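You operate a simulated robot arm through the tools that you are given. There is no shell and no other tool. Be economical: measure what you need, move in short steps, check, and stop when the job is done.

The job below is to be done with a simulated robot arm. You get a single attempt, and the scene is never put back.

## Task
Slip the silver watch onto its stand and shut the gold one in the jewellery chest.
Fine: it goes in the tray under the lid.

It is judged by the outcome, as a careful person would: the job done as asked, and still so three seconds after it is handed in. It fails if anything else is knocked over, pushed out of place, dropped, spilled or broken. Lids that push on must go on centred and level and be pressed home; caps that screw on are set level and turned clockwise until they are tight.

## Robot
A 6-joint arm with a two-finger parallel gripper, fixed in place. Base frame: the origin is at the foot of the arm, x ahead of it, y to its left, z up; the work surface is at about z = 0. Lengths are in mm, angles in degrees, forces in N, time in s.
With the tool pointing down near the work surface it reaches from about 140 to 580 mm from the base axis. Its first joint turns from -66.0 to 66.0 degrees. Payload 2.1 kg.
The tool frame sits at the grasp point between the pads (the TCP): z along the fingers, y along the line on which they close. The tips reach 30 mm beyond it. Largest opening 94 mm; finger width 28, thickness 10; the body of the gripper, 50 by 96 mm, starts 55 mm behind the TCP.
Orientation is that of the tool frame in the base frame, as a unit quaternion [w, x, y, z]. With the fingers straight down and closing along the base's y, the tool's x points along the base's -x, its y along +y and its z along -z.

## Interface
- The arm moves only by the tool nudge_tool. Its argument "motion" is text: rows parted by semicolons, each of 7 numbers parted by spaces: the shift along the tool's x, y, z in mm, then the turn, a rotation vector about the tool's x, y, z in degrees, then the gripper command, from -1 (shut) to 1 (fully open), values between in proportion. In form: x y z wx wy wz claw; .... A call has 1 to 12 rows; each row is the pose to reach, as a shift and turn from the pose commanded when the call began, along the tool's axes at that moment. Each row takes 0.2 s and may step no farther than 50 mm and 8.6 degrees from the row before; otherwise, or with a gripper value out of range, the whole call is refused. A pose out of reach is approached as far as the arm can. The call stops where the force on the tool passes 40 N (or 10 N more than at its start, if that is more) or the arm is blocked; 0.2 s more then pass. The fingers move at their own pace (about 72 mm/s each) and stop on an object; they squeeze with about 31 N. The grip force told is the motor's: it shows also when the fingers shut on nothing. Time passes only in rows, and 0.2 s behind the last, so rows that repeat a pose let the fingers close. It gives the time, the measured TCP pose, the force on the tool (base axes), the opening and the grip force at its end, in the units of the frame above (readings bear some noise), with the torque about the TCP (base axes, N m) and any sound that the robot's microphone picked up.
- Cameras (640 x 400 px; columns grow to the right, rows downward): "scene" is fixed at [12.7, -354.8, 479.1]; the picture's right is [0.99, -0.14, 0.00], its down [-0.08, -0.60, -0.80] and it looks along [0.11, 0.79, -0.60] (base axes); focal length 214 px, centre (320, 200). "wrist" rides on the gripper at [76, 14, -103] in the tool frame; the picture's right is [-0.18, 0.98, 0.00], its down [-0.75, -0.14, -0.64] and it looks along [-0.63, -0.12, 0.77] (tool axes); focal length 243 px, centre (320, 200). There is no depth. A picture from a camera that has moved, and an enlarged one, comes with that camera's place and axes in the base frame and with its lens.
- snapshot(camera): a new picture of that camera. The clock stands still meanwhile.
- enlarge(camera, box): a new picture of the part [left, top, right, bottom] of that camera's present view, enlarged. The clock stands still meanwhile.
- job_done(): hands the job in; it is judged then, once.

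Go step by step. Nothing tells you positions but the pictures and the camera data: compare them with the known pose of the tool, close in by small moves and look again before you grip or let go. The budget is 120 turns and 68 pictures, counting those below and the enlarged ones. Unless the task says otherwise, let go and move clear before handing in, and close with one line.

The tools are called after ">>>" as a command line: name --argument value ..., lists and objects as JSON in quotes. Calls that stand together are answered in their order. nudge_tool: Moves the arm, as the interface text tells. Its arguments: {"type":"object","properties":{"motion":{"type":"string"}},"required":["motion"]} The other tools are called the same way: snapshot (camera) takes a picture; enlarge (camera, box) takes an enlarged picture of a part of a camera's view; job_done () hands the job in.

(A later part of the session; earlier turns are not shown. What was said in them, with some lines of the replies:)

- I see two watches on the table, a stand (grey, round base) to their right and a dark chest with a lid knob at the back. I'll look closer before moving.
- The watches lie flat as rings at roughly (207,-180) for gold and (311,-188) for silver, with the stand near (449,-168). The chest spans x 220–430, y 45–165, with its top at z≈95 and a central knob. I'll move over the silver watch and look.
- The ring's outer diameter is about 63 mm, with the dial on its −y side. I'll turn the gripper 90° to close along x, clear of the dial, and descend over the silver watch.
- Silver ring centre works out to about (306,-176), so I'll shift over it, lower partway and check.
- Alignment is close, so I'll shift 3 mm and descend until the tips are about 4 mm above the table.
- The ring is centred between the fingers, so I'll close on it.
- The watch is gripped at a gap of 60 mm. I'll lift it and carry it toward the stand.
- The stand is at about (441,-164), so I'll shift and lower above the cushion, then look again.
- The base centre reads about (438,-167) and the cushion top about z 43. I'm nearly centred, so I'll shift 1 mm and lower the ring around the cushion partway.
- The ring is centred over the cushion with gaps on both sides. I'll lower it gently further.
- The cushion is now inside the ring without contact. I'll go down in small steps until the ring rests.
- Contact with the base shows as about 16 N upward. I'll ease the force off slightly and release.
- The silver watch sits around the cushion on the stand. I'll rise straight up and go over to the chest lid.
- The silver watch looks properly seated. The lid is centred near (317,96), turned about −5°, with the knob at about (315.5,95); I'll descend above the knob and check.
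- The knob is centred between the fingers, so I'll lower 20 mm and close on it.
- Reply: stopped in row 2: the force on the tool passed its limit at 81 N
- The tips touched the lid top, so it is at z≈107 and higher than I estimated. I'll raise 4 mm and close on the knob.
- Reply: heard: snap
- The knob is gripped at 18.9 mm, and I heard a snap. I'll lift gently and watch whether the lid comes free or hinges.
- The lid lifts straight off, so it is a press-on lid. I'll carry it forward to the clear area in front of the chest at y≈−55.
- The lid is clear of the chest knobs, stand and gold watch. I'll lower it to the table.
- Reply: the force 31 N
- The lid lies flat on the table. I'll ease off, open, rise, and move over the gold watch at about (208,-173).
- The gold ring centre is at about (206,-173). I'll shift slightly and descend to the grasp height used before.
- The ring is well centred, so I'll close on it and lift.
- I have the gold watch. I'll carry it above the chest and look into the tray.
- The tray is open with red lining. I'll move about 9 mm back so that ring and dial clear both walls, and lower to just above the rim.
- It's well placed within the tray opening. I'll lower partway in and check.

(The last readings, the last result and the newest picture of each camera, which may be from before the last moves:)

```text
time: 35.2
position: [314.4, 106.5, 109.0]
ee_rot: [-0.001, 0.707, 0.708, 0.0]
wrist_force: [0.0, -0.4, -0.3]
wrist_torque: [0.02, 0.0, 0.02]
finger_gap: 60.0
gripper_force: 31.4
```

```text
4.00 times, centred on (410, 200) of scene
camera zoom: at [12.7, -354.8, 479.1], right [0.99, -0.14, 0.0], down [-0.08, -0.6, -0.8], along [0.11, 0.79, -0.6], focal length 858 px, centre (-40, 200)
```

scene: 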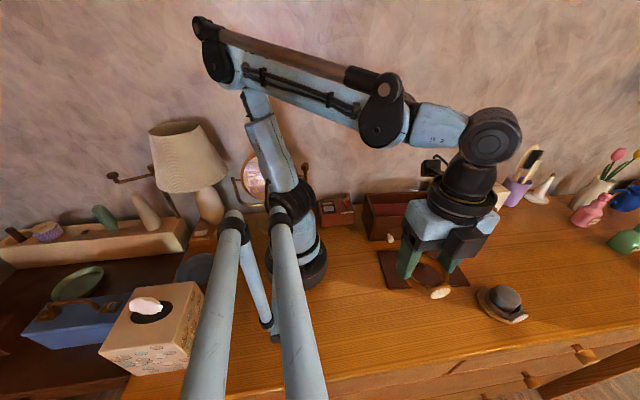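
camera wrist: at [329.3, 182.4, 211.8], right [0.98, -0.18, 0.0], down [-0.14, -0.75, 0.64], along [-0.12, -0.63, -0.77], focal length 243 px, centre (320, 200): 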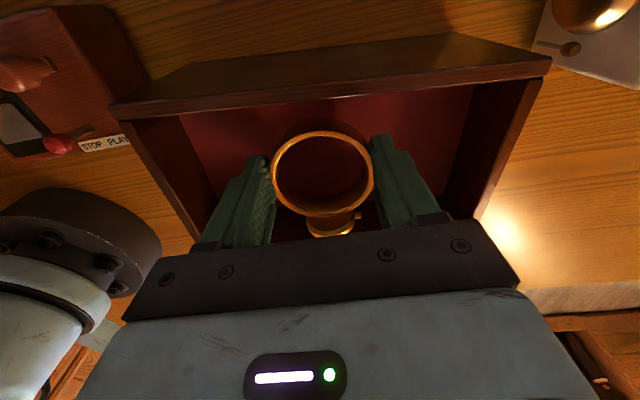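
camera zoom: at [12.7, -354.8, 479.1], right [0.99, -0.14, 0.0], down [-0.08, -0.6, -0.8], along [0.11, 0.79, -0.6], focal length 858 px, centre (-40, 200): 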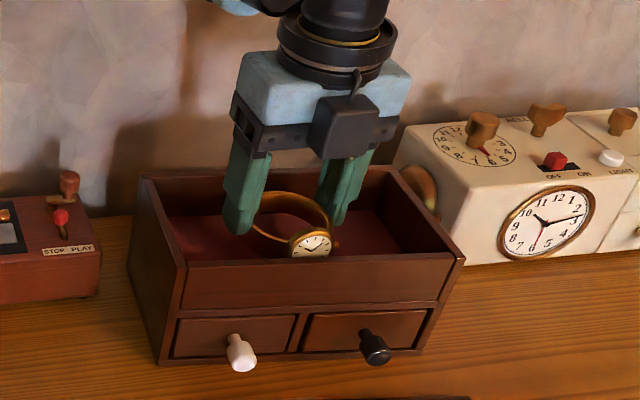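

Both the ring and dial are inside the tray. I'll lower slowly until it touches the floor.

>>> nudge_tool --motion "0 0 2 0 0 0 -1; 0 0 4 0 0 0 -1; 0 0 6 0 0 0 -1; 0 0 8 0 0 0 -1; 0 0 9 0 0 0 -1; 0 0 10 0 0 0 -1; 0 0 10 0 0 0 -1"

```text
time: 36.8
position: [316.5, 105.1, 100.1]
ee_rot: [-0.001, 0.707, 0.708, 0.0]
wrist_force: [-1.2, -0.3, -0.8]
wrist_torque: [0.03, -0.02, 0.0]
finger_gap: 59.8
gripper_force: 31.4
```

>>> nudge_tool --motion "0 0 2 0 0 0 -1; 0 0 3 0 0 0 -1; 0 0 4 0 0 0 -1; 0 0 5 0 0 0 -1; 0 0 6 0 0 0 -1; 0 0 6 0 0 0 -1"

>>> enlarge --camera "scene" --box '[350, 150, 470, 250]'

```text
time: 38.2
position: [314.7, 106.2, 95.1]
ee_rot: [0.0, 0.706, 0.708, -0.001]
wrist_force: [-0.6, -0.2, -0.3]
wrist_torque: [0.02, -0.01, 0.0]
finger_gap: 59.6
gripper_force: 31.2
```

```text
4.00 times, centred on (410, 200) of scene
camera zoom: at [12.7, -354.8, 479.1], right [0.99, -0.14, 0.0], down [-0.08, -0.6, -0.8], along [0.11, 0.79, -0.6], focal length 858 px, centre (-40, 200)
```

zoom: 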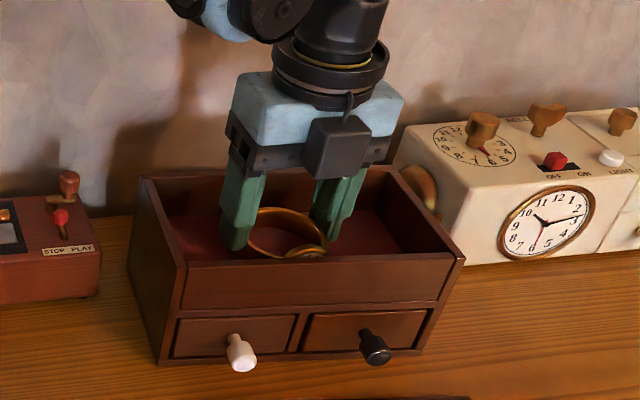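

Still no contact, so I'll continue slowly.

>>> nudge_tool --motion "0 0 1.5 0 0 0 -1; 0 0 3 0 0 0 -1; 0 0 4 0 0 0 -1; 0 0 5 0 0 0 -1; 0 0 5 0 0 0 -1"

```text
time: 39.4
position: [315.0, 106.2, 90.0]
ee_rot: [0.0, 0.706, 0.708, 0.0]
wrist_force: [4.2, -0.4, 20.3]
wrist_torque: [-0.05, -0.18, -0.03]
finger_gap: 59.9
gripper_force: 31.0
```

The watch is on the tray floor (20 N). I'll ease off, release and rise.

>>> nudge_tool --motion "0 0 -1 0 0 0 -1; 0 0 -1 0 0 0 0.5; 0 0 -1 0 0 0 0.5; 0 0 -1 0 0 0 0.5; 0 0 -30 0 0 0 0.5; 0 0 -70 0 0 0 0.5; 0 0 -100 0 0 0 0.5; 0 0 -100 0 0 0 0.5"

>>> snapshot --camera "wrist"

>>> enlarge --camera "scene" --box '[350, 150, 510, 290]'

```text
time: 41.2
position: [316.1, 105.0, 191.0]
ee_rot: [-0.001, 0.707, 0.707, -0.001]
wrist_force: [0.3, -0.5, -0.3]
wrist_torque: [0.01, -0.04, 0.02]
finger_gap: 70.5
gripper_force: 0.1
```

```text
20 pictures are left
camera wrist: at [329.9, 182.6, 292.4], right [0.98, -0.18, 0.0], down [-0.14, -0.75, 0.64], along [-0.12, -0.63, -0.77], focal length 243 px, centre (320, 200)
```

wrist: 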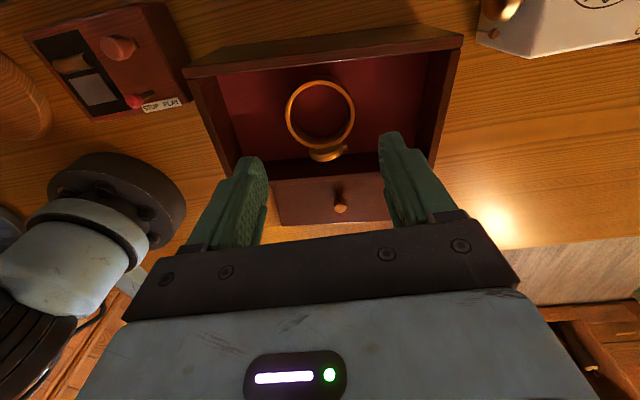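

```text
2.86 times, centred on (430, 220) of scene
camera zoom: at [12.7, -354.8, 479.1], right [0.99, -0.14, 0.0], down [-0.08, -0.6, -0.8], along [0.11, 0.79, -0.6], focal length 613 px, centre (6, 143)
```

zoom: 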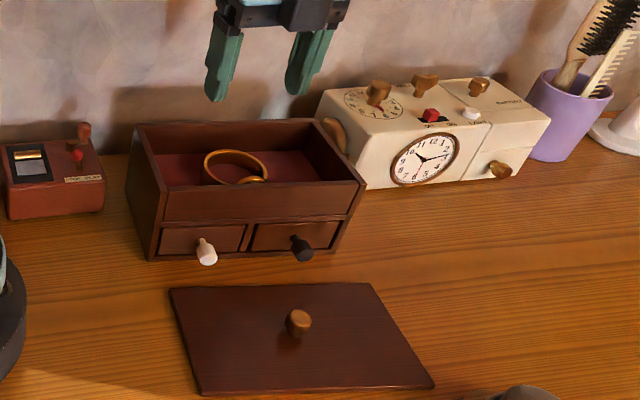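

The watch is lying flat in the tray. Next I'll fetch the lid: move above it at (316,-55.5) and check alignment with the knob.

>>> nudge_tool --motion "-40 0 0 0 0 0 0; -80 0 0 0 0 0 0; -120 0 0 0 0 0 0; -160.5 0 0 0 0 0 0; -160.5 0 40 0 0 0 0; -160.5 0 80 0 0 0 0; -160.5 0 110 0 0 0 0; -160.5 0 110 0 0 0 0"

>>> snapshot --camera "wrist"

```text
time: 43.0
position: [314.9, -54.6, 78.8]
ee_rot: [-0.001, 0.707, 0.708, 0.0]
wrist_force: [-0.5, 0.2, 0.4]
wrist_torque: [0.02, 0.02, -0.02]
finger_gap: 46.9
gripper_force: 0.0
```

```text
18 pictures are left
camera wrist: at [329.1, 22.3, 180.8], right [0.98, -0.18, 0.0], down [-0.14, -0.75, 0.64], along [-0.12, -0.63, -0.77], focal length 243 px, centre (320, 200)
```

wrist: 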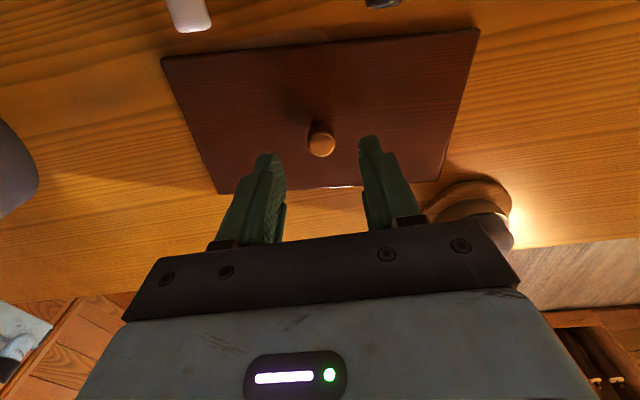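

Aligned with the knob, and the lid's angle is unchanged. I'll lower and grip it.

>>> nudge_tool --motion "-1 0 12 0 0 0 0; -1 0 25 0 0 0 0; -1 0 34 0 0 0 0; -1 0 38.5 0 0 0 0; -1 0 38.5 0 0 0 -1; -1 0 38.5 0 0 0 -1; -1 0 38.5 0 0 0 -1"

```text
time: 44.6
position: [316.1, -54.7, 39.9]
ee_rot: [0.0, 0.707, 0.707, -0.001]
wrist_force: [-0.1, 0.3, -0.2]
wrist_torque: [-0.01, 0.02, 0.0]
finger_gap: 18.8
gripper_force: 30.8
```

The knob is gripped. I'll lift and carry the lid back by exactly the same offset, stopping about 12 mm above its seat.

>>> nudge_tool --motion "0 0 -40 0 0 0 -1; 0 0 -80 0 0 0 -1; 0 0 -120 0 0 0 -1; 0 0 -150 0 0 0 -1; 38 0 -150 0 0 0 -1; 76 0 -150 0 0 0 -1; 114 0 -150 0 0 0 -1; 152 0 -150 0 0 0 -1; 152 0 -130 0 0 0 -1; 152 0 -112 0 0 0 -1; 152 0 -112 0 0 0 -1"

>>> snapshot --camera "wrist"

>>> enlarge --camera "scene" --box '[350, 160, 460, 245]'

```text
time: 47.0
position: [315.8, 95.2, 151.9]
ee_rot: [-0.001, 0.706, 0.708, -0.001]
wrist_force: [0.1, 0.8, -1.0]
wrist_torque: [-0.02, -0.02, -0.03]
finger_gap: 19.0
gripper_force: 31.0
```

```text
17 pictures are left
camera wrist: at [328.8, 172.0, 253.7], right [0.98, -0.18, 0.0], down [-0.14, -0.75, 0.64], along [-0.12, -0.63, -0.77], focal length 243 px, centre (320, 200)
```

wrist: 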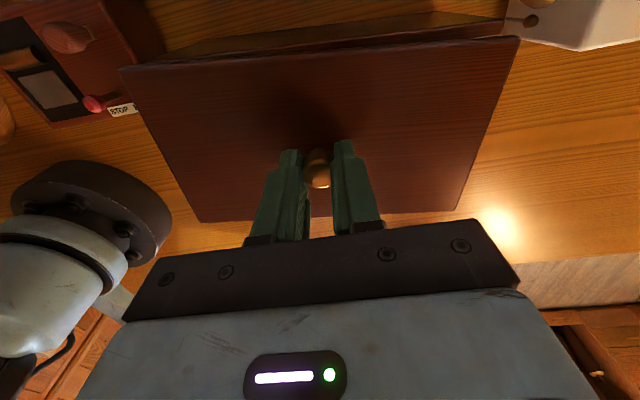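

```text
4.71 times, centred on (405, 202) of scene
camera zoom: at [12.7, -354.8, 479.1], right [0.99, -0.14, 0.0], down [-0.08, -0.6, -0.8], along [0.11, 0.79, -0.6], focal length 1009 px, centre (-80, 188)
```

zoom: 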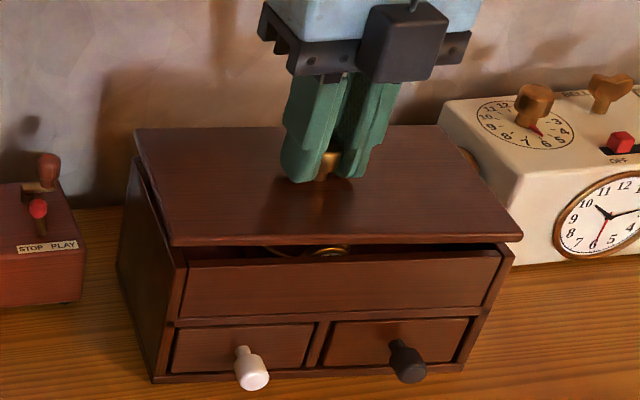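

The lid is positioned as when it was lifted. When I first closed on the knob it had shifted about 1.5 mm in −x, so I'll correct that while lowering.

>>> nudge_tool --motion "0 1.5 3 0 0 0 -1; 0 1.5 6 0 0 0 -1; 0 1.5 8.5 0 0 0 -1; 0 1.5 10.5 0 0 0 -1; 0 1.5 10.5 0 0 0 -1"

>>> enlarge --camera "scene" --box '[350, 160, 460, 245]'

>>> enlarge --camera "wrist" --box '[100, 0, 540, 230]'

```text
time: 48.2
position: [317.0, 95.6, 142.3]
ee_rot: [0.0, 0.707, 0.708, 0.0]
wrist_force: [-1.4, 0.6, -1.0]
wrist_torque: [0.0, -0.02, 0.0]
finger_gap: 18.9
gripper_force: 30.9
```

```text
4.71 times, centred on (405, 202) of scene
camera zoom: at [12.7, -354.8, 479.1], right [0.99, -0.14, 0.0], down [-0.08, -0.6, -0.8], along [0.11, 0.79, -0.6], focal length 1009 px, centre (-80, 188)
```

zoom: 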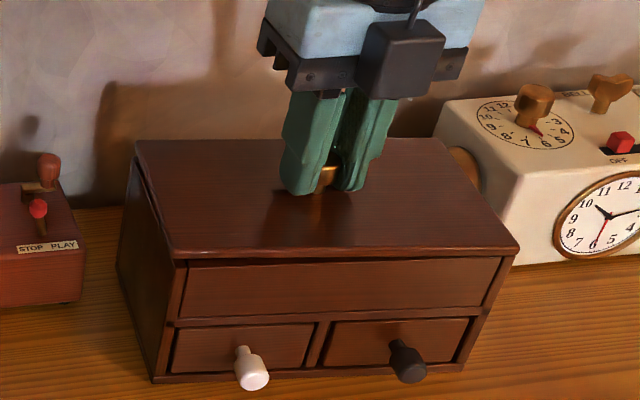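

```text
1.45 times, centred on (320, 115) of wrist
camera zoom: at [330.7, 172.3, 243.7], right [0.98, -0.18, 0.0], down [-0.14, -0.75, 0.64], along [-0.12, -0.63, -0.77], focal length 353 px, centre (320, 324)
```

zoom: 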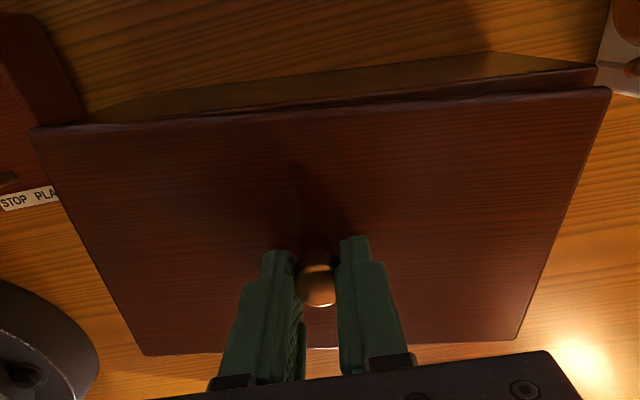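

Nearly seated. I'll lower slowly and feel for contact.

>>> nudge_tool --motion "0 0 1 0 0 0 -1; 0 0 2 0 0 0 -1; 0 0 3 0 0 0 -1; 0 0 3 0 0 0 -1"

>>> enlarge --camera "scene" --box '[350, 160, 460, 245]'

```text
time: 49.2
position: [316.9, 96.5, 139.0]
ee_rot: [-0.001, 0.707, 0.707, -0.001]
wrist_force: [-0.6, -0.6, -1.0]
wrist_torque: [0.01, 0.0, -0.01]
finger_gap: 18.6
gripper_force: 30.6
```

```text
4.71 times, centred on (405, 202) of scene
camera zoom: at [12.7, -354.8, 479.1], right [0.99, -0.14, 0.0], down [-0.08, -0.6, -0.8], along [0.11, 0.79, -0.6], focal length 1009 px, centre (-80, 188)
```

zoom: 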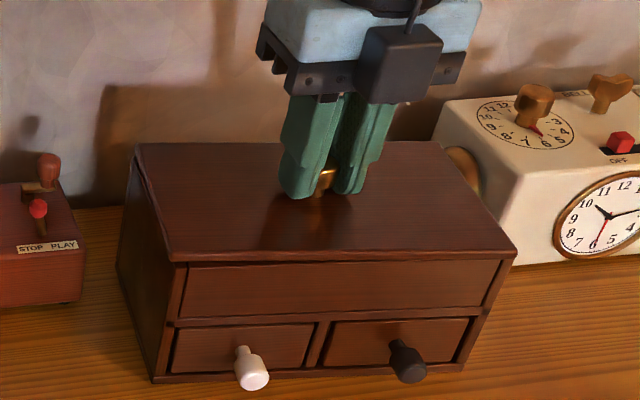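

No contact yet; continuing gently.

>>> nudge_tool --motion "0 0 1 0 0 0 -1; 0 0 2 0 0 0 -1; 0 0 3 0 0 0 -1; 0 0 3 0 0 0 -1"

>>> enlarge --camera "scene" --box '[350, 160, 460, 245]'

>>> enlarge --camera "wrist" --box '[100, 0, 540, 230]'

```text
time: 50.2
position: [316.8, 95.8, 135.0]
ee_rot: [0.0, 0.706, 0.708, 0.002]
wrist_force: [15.0, 7.4, 30.8]
wrist_torque: [0.1, -0.21, 0.09]
finger_gap: 18.6
gripper_force: 31.2
heard: snap
```

```text
4.71 times, centred on (405, 202) of scene
camera zoom: at [12.6, -354.8, 479.1], right [0.99, -0.14, 0.0], down [-0.08, -0.6, -0.8], along [0.11, 0.79, -0.6], focal length 1009 px, centre (-80, 188)
```

zoom: 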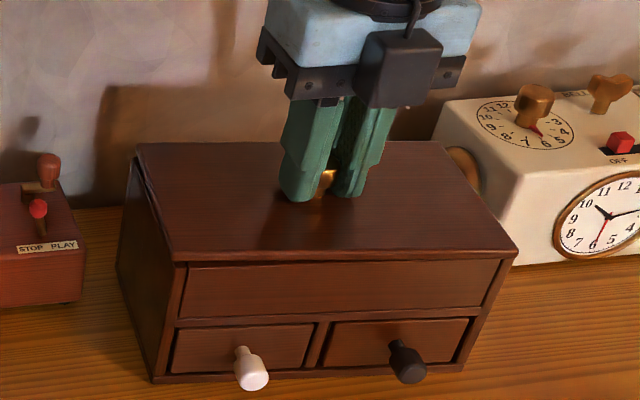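

```text
1.45 times, centred on (320, 115) of wrist
camera zoom: at [331.3, 172.6, 238.5], right [0.98, -0.18, 0.0], down [-0.14, -0.75, 0.64], along [-0.12, -0.63, -0.77], focal length 353 px, centre (320, 324)
```

zoom: 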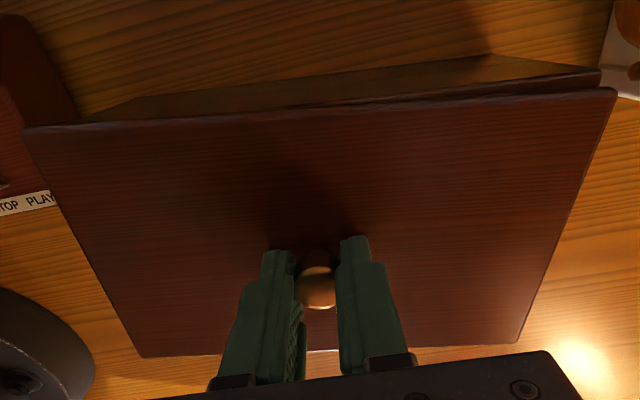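

It snapped into place, with some side load left. I'll open the fingers and rise to compare with the original view of the closed lid.

>>> nudge_tool --motion "0 0 0 0 0 0 0.3; 0 0 0 0 0 0 0.3; 0 0 -2 0 0 0 0.3; 0 0 -16 0 0 0 0.3; 0 0 -16 0 0 0 0.3"

>>> snapshot --camera "wrist"

>>> enlarge --camera "scene" --box '[350, 160, 460, 245]'

```text
time: 51.4
position: [317.1, 96.1, 153.7]
ee_rot: [-0.001, 0.706, 0.708, 0.0]
wrist_force: [-0.8, -0.7, -0.4]
wrist_torque: [-0.03, -0.03, 0.0]
finger_gap: 61.3
gripper_force: 0.1
```

```text
10 pictures are left
camera wrist: at [330.1, 172.7, 254.7], right [0.98, -0.18, 0.0], down [-0.14, -0.75, 0.64], along [-0.12, -0.63, -0.77], focal length 243 px, centre (320, 200)
```

wrist: 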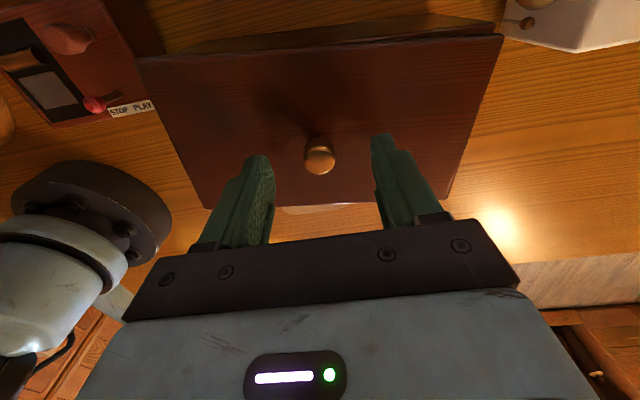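

```text
4.71 times, centred on (405, 202) of scene
camera zoom: at [12.7, -354.8, 479.1], right [0.99, -0.14, 0.0], down [-0.08, -0.6, -0.8], along [0.11, 0.79, -0.6], focal length 1009 px, centre (-80, 188)
```

zoom: 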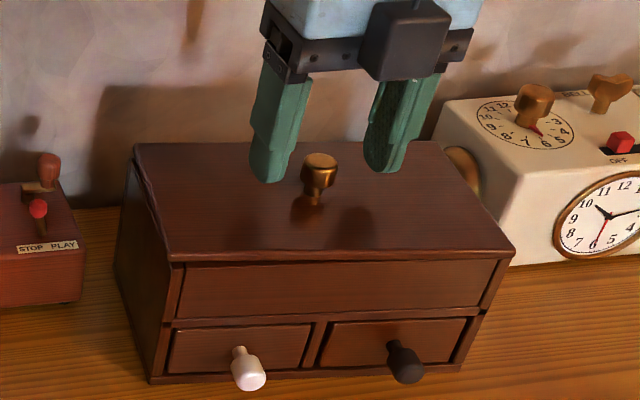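

The lid looks slightly turned relative to the chest at the back-right corner. I'll look closer.

>>> enlarge --camera "wrist" --box '[120, 0, 520, 220]'

```text
1.60 times, centred on (320, 110) of wrist
camera zoom: at [330.1, 172.7, 254.7], right [0.98, -0.18, 0.0], down [-0.14, -0.75, 0.64], along [-0.12, -0.63, -0.77], focal length 388 px, centre (320, 344)
```

zoom: 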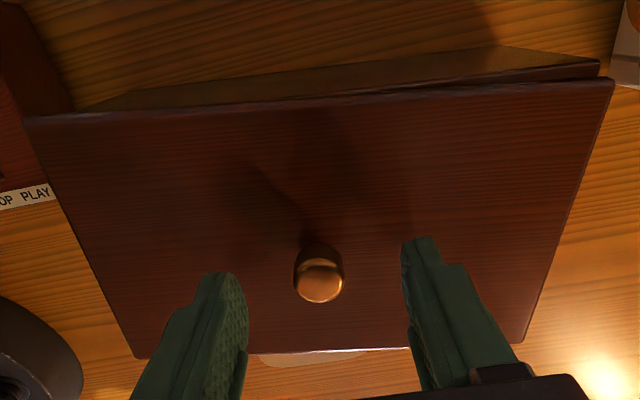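

The lid's centre is right, but it is turned about 2.5° clockwise relative to the chest. I'll regrip the knob, lift it, turn it back by 2.5° and reseat it.

>>> nudge_tool --motion "1 -1.5 6 0 0 0 0.3; 1 -1.5 12.5 0 0 0 0.3; 1 -1.5 12.5 0 0 0 -1; 1 -1.5 12.5 0 0 0 -1; 1 -1.5 12.5 0 0 0 -1; 1 -1.5 12.5 0 0 0 -1"

```text
time: 52.8
position: [316.5, 98.7, 141.2]
ee_rot: [-0.001, 0.706, 0.708, -0.001]
wrist_force: [0.2, 0.9, 0.8]
wrist_torque: [0.03, -0.01, 0.0]
finger_gap: 18.8
gripper_force: 31.3
heard: snap
```

The knob is gripped, and squeezing under its head popped the lid loose as before. I'll lift a little, turn 2.5° counter-clockwise, and check.

>>> nudge_tool --motion "0 0 -4 0 0 0 -1; 0 0 -8 0 0 0 -1; 0 0 -8 0 0 -1.3 -1; 0 0 -8 0 0 -2.5 -1; 0 0 -8 0 0 -2.5 -1"

>>> enlarge --camera "wrist" --box '[120, 0, 520, 220]'

>>> enlarge --camera "scene" --box '[350, 160, 460, 245]'

```text
time: 54.0
position: [316.6, 97.5, 146.5]
ee_rot: [-0.001, 0.691, 0.723, 0.0]
wrist_force: [0.3, -0.3, -1.0]
wrist_torque: [0.03, 0.0, 0.04]
finger_gap: 18.9
gripper_force: 31.1
```

```text
1.60 times, centred on (320, 110) of wrist
camera zoom: at [326.4, 174.1, 249.5], right [0.99, -0.14, 0.0], down [-0.11, -0.76, 0.64], along [-0.09, -0.64, -0.77], focal length 388 px, centre (320, 344)
```

zoom: 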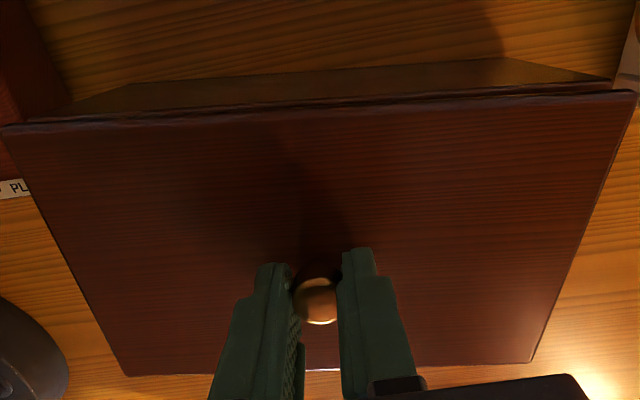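

```text
4.71 times, centred on (405, 202) of scene
camera zoom: at [12.7, -354.8, 479.1], right [0.99, -0.14, 0.0], down [-0.08, -0.6, -0.8], along [0.11, 0.79, -0.6], focal length 1009 px, centre (-80, 188)
```

zoom: 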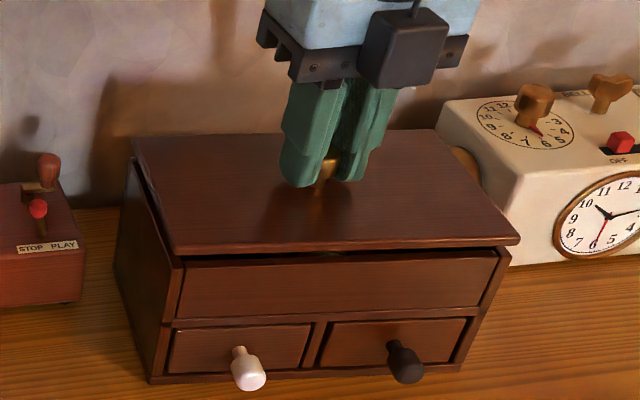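

The lid's back edge now runs parallel to the chest and overhangs equally on both sides. I'll lower and press it home.

>>> nudge_tool --motion "0 0 3 0 0 0 -1; 0 0 6 0 0 0 -1; 0 0 8 0 0 0 -1; 0 0 9 0 0 0 -1; 0 0 10 0 0 0 -1; 0 0 11 0 0 0 -1; 0 0 12 0 0 0 -1; 0 0 13 0 0 0 -1"

```text
time: 55.5
position: [315.9, 97.4, 137.1]
ee_rot: [-0.001, 0.691, 0.723, -0.001]
wrist_force: [-2.4, -0.6, 5.1]
wrist_torque: [0.16, -0.15, 0.05]
finger_gap: 18.5
gripper_force: 31.4
heard: snap
stopped in row 7: the force on the tool passed its limit at 44 N (the readings are from after the stop); the commanded pose is now the measured one
```

It snapped in with little side load. I'll release, rise above the knob, and check.

>>> nudge_tool --motion "0 0 0 0 0 0 0; 0 0 0 0 0 0 0; 0 0 0 0 0 0 0; 0 0 -15 0 0 0 0; 0 0 -40 0 0 0 0; 0 0 -40 0 0 0 0"

>>> enlarge --camera "wrist" --box '[120, 0, 520, 220]'

>>> enlarge --camera "scene" --box '[350, 160, 460, 245]'

```text
time: 56.9
position: [316.9, 97.1, 178.2]
ee_rot: [-0.001, 0.691, 0.723, 0.0]
wrist_force: [0.6, 0.4, 0.3]
wrist_torque: [0.03, 0.01, 0.02]
finger_gap: 47.1
gripper_force: 0.1
```

```text
1.60 times, centred on (320, 110) of wrist
camera zoom: at [327.7, 174.4, 279.0], right [0.99, -0.14, 0.0], down [-0.11, -0.76, 0.64], along [-0.09, -0.64, -0.77], focal length 388 px, centre (320, 344)
```

zoom: 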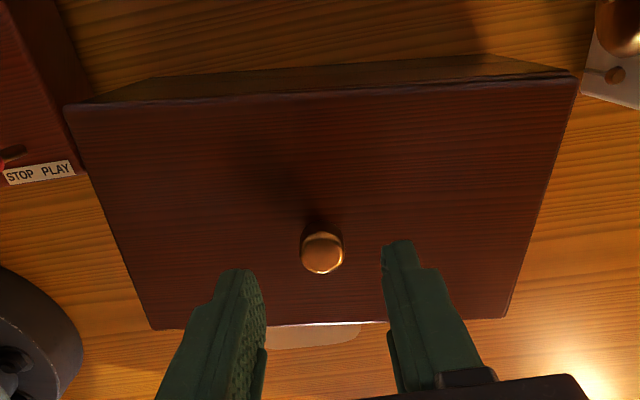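

```text
4.71 times, centred on (405, 202) of scene
camera zoom: at [12.7, -354.8, 479.1], right [0.99, -0.14, 0.0], down [-0.08, -0.6, -0.8], along [0.11, 0.79, -0.6], focal length 1009 px, centre (-80, 188)
```

zoom: 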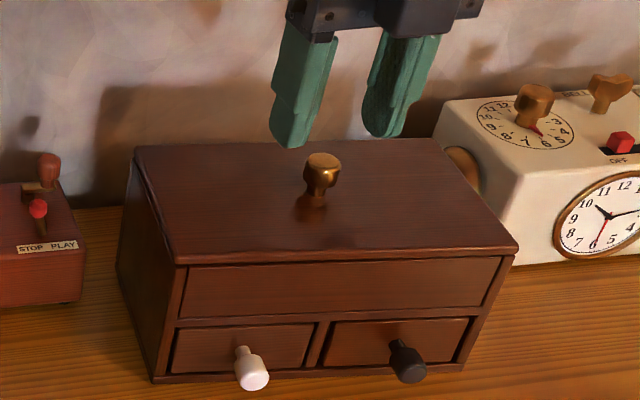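

The lid and chest now match their original look exactly. As a last check I'll close the fingers and press lightly on top of the knob to make sure it is home.

>>> nudge_tool --motion "1 1 0 0 0 0 -1; 1 1 0 0 0 0 -1; 1 1 6 0 0 0 -1; 1 1 12 0 0 0 -1; 1 1 16 0 0 0 -1; 1 1 19 0 0 0 -1; 1 1 21 0 0 0 -1; 1 1 23 0 0 0 -1; 1 1 24 0 0 0 -1; 1 1 25 0 0 0 -1"

```text
time: 58.3
position: [317.4, 98.4, 159.8]
ee_rot: [-0.002, 0.691, 0.723, -0.002]
wrist_force: [-0.9, -0.1, 9.9]
wrist_torque: [-0.01, -0.01, 0.03]
finger_gap: 0.2
gripper_force: 31.2
stopped in row 7: the force on the tool passed its limit at 53 N (the readings are from after the stop); the commanded pose is now the measured one
```

No further snap or travel, so the lid is fully home. I'll rise clear and take a last look.

>>> nudge_tool --motion "0 0 -20 0 0 0 -1; 0 0 -60 0 0 0 -1; 0 0 -110 0 0 0 -1; 0 0 -140 0 0 0 -1; 0 0 -140 0 0 0 -1"

>>> enlarge --camera "scene" --box '[340, 160, 540, 340]'

>>> enlarge --camera "scene" --box '[350, 160, 460, 245]'

```text
time: 59.5
position: [317.2, 95.4, 300.8]
ee_rot: [-0.003, 0.691, 0.723, -0.003]
wrist_force: [0.8, -0.4, -0.6]
wrist_torque: [0.01, -0.03, 0.02]
finger_gap: 0.0
gripper_force: 30.7
```

```text
2.22 times, centred on (440, 250) of scene
camera zoom: at [12.7, -354.8, 479.1], right [0.99, -0.14, 0.0], down [-0.08, -0.6, -0.8], along [0.11, 0.79, -0.6], focal length 477 px, centre (53, 89)
```

zoom: 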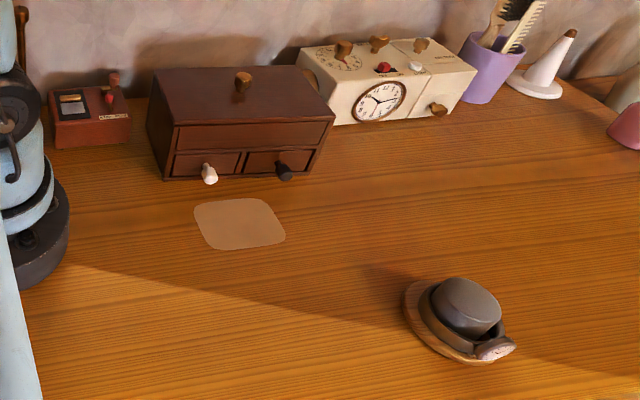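

```text
4.71 times, centred on (405, 202) of scene
camera zoom: at [12.7, -354.8, 479.1], right [0.99, -0.14, 0.0], down [-0.08, -0.6, -0.8], along [0.11, 0.79, -0.6], focal length 1009 px, centre (-80, 188)
```

zoom: 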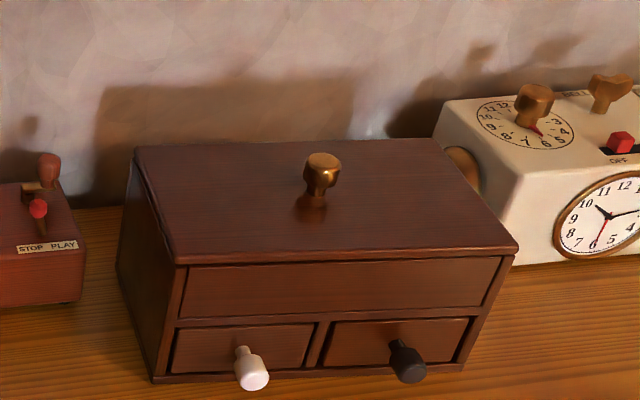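

The silver watch is on its stand, the chest is closed with its lid level, and nothing else is disturbed, so I'm handing in.

>>> job_done

```text
The job is handed in.
```

The silver watch is on its stand, and the gold watch is in the tray with the chest lid pressed shut over it.
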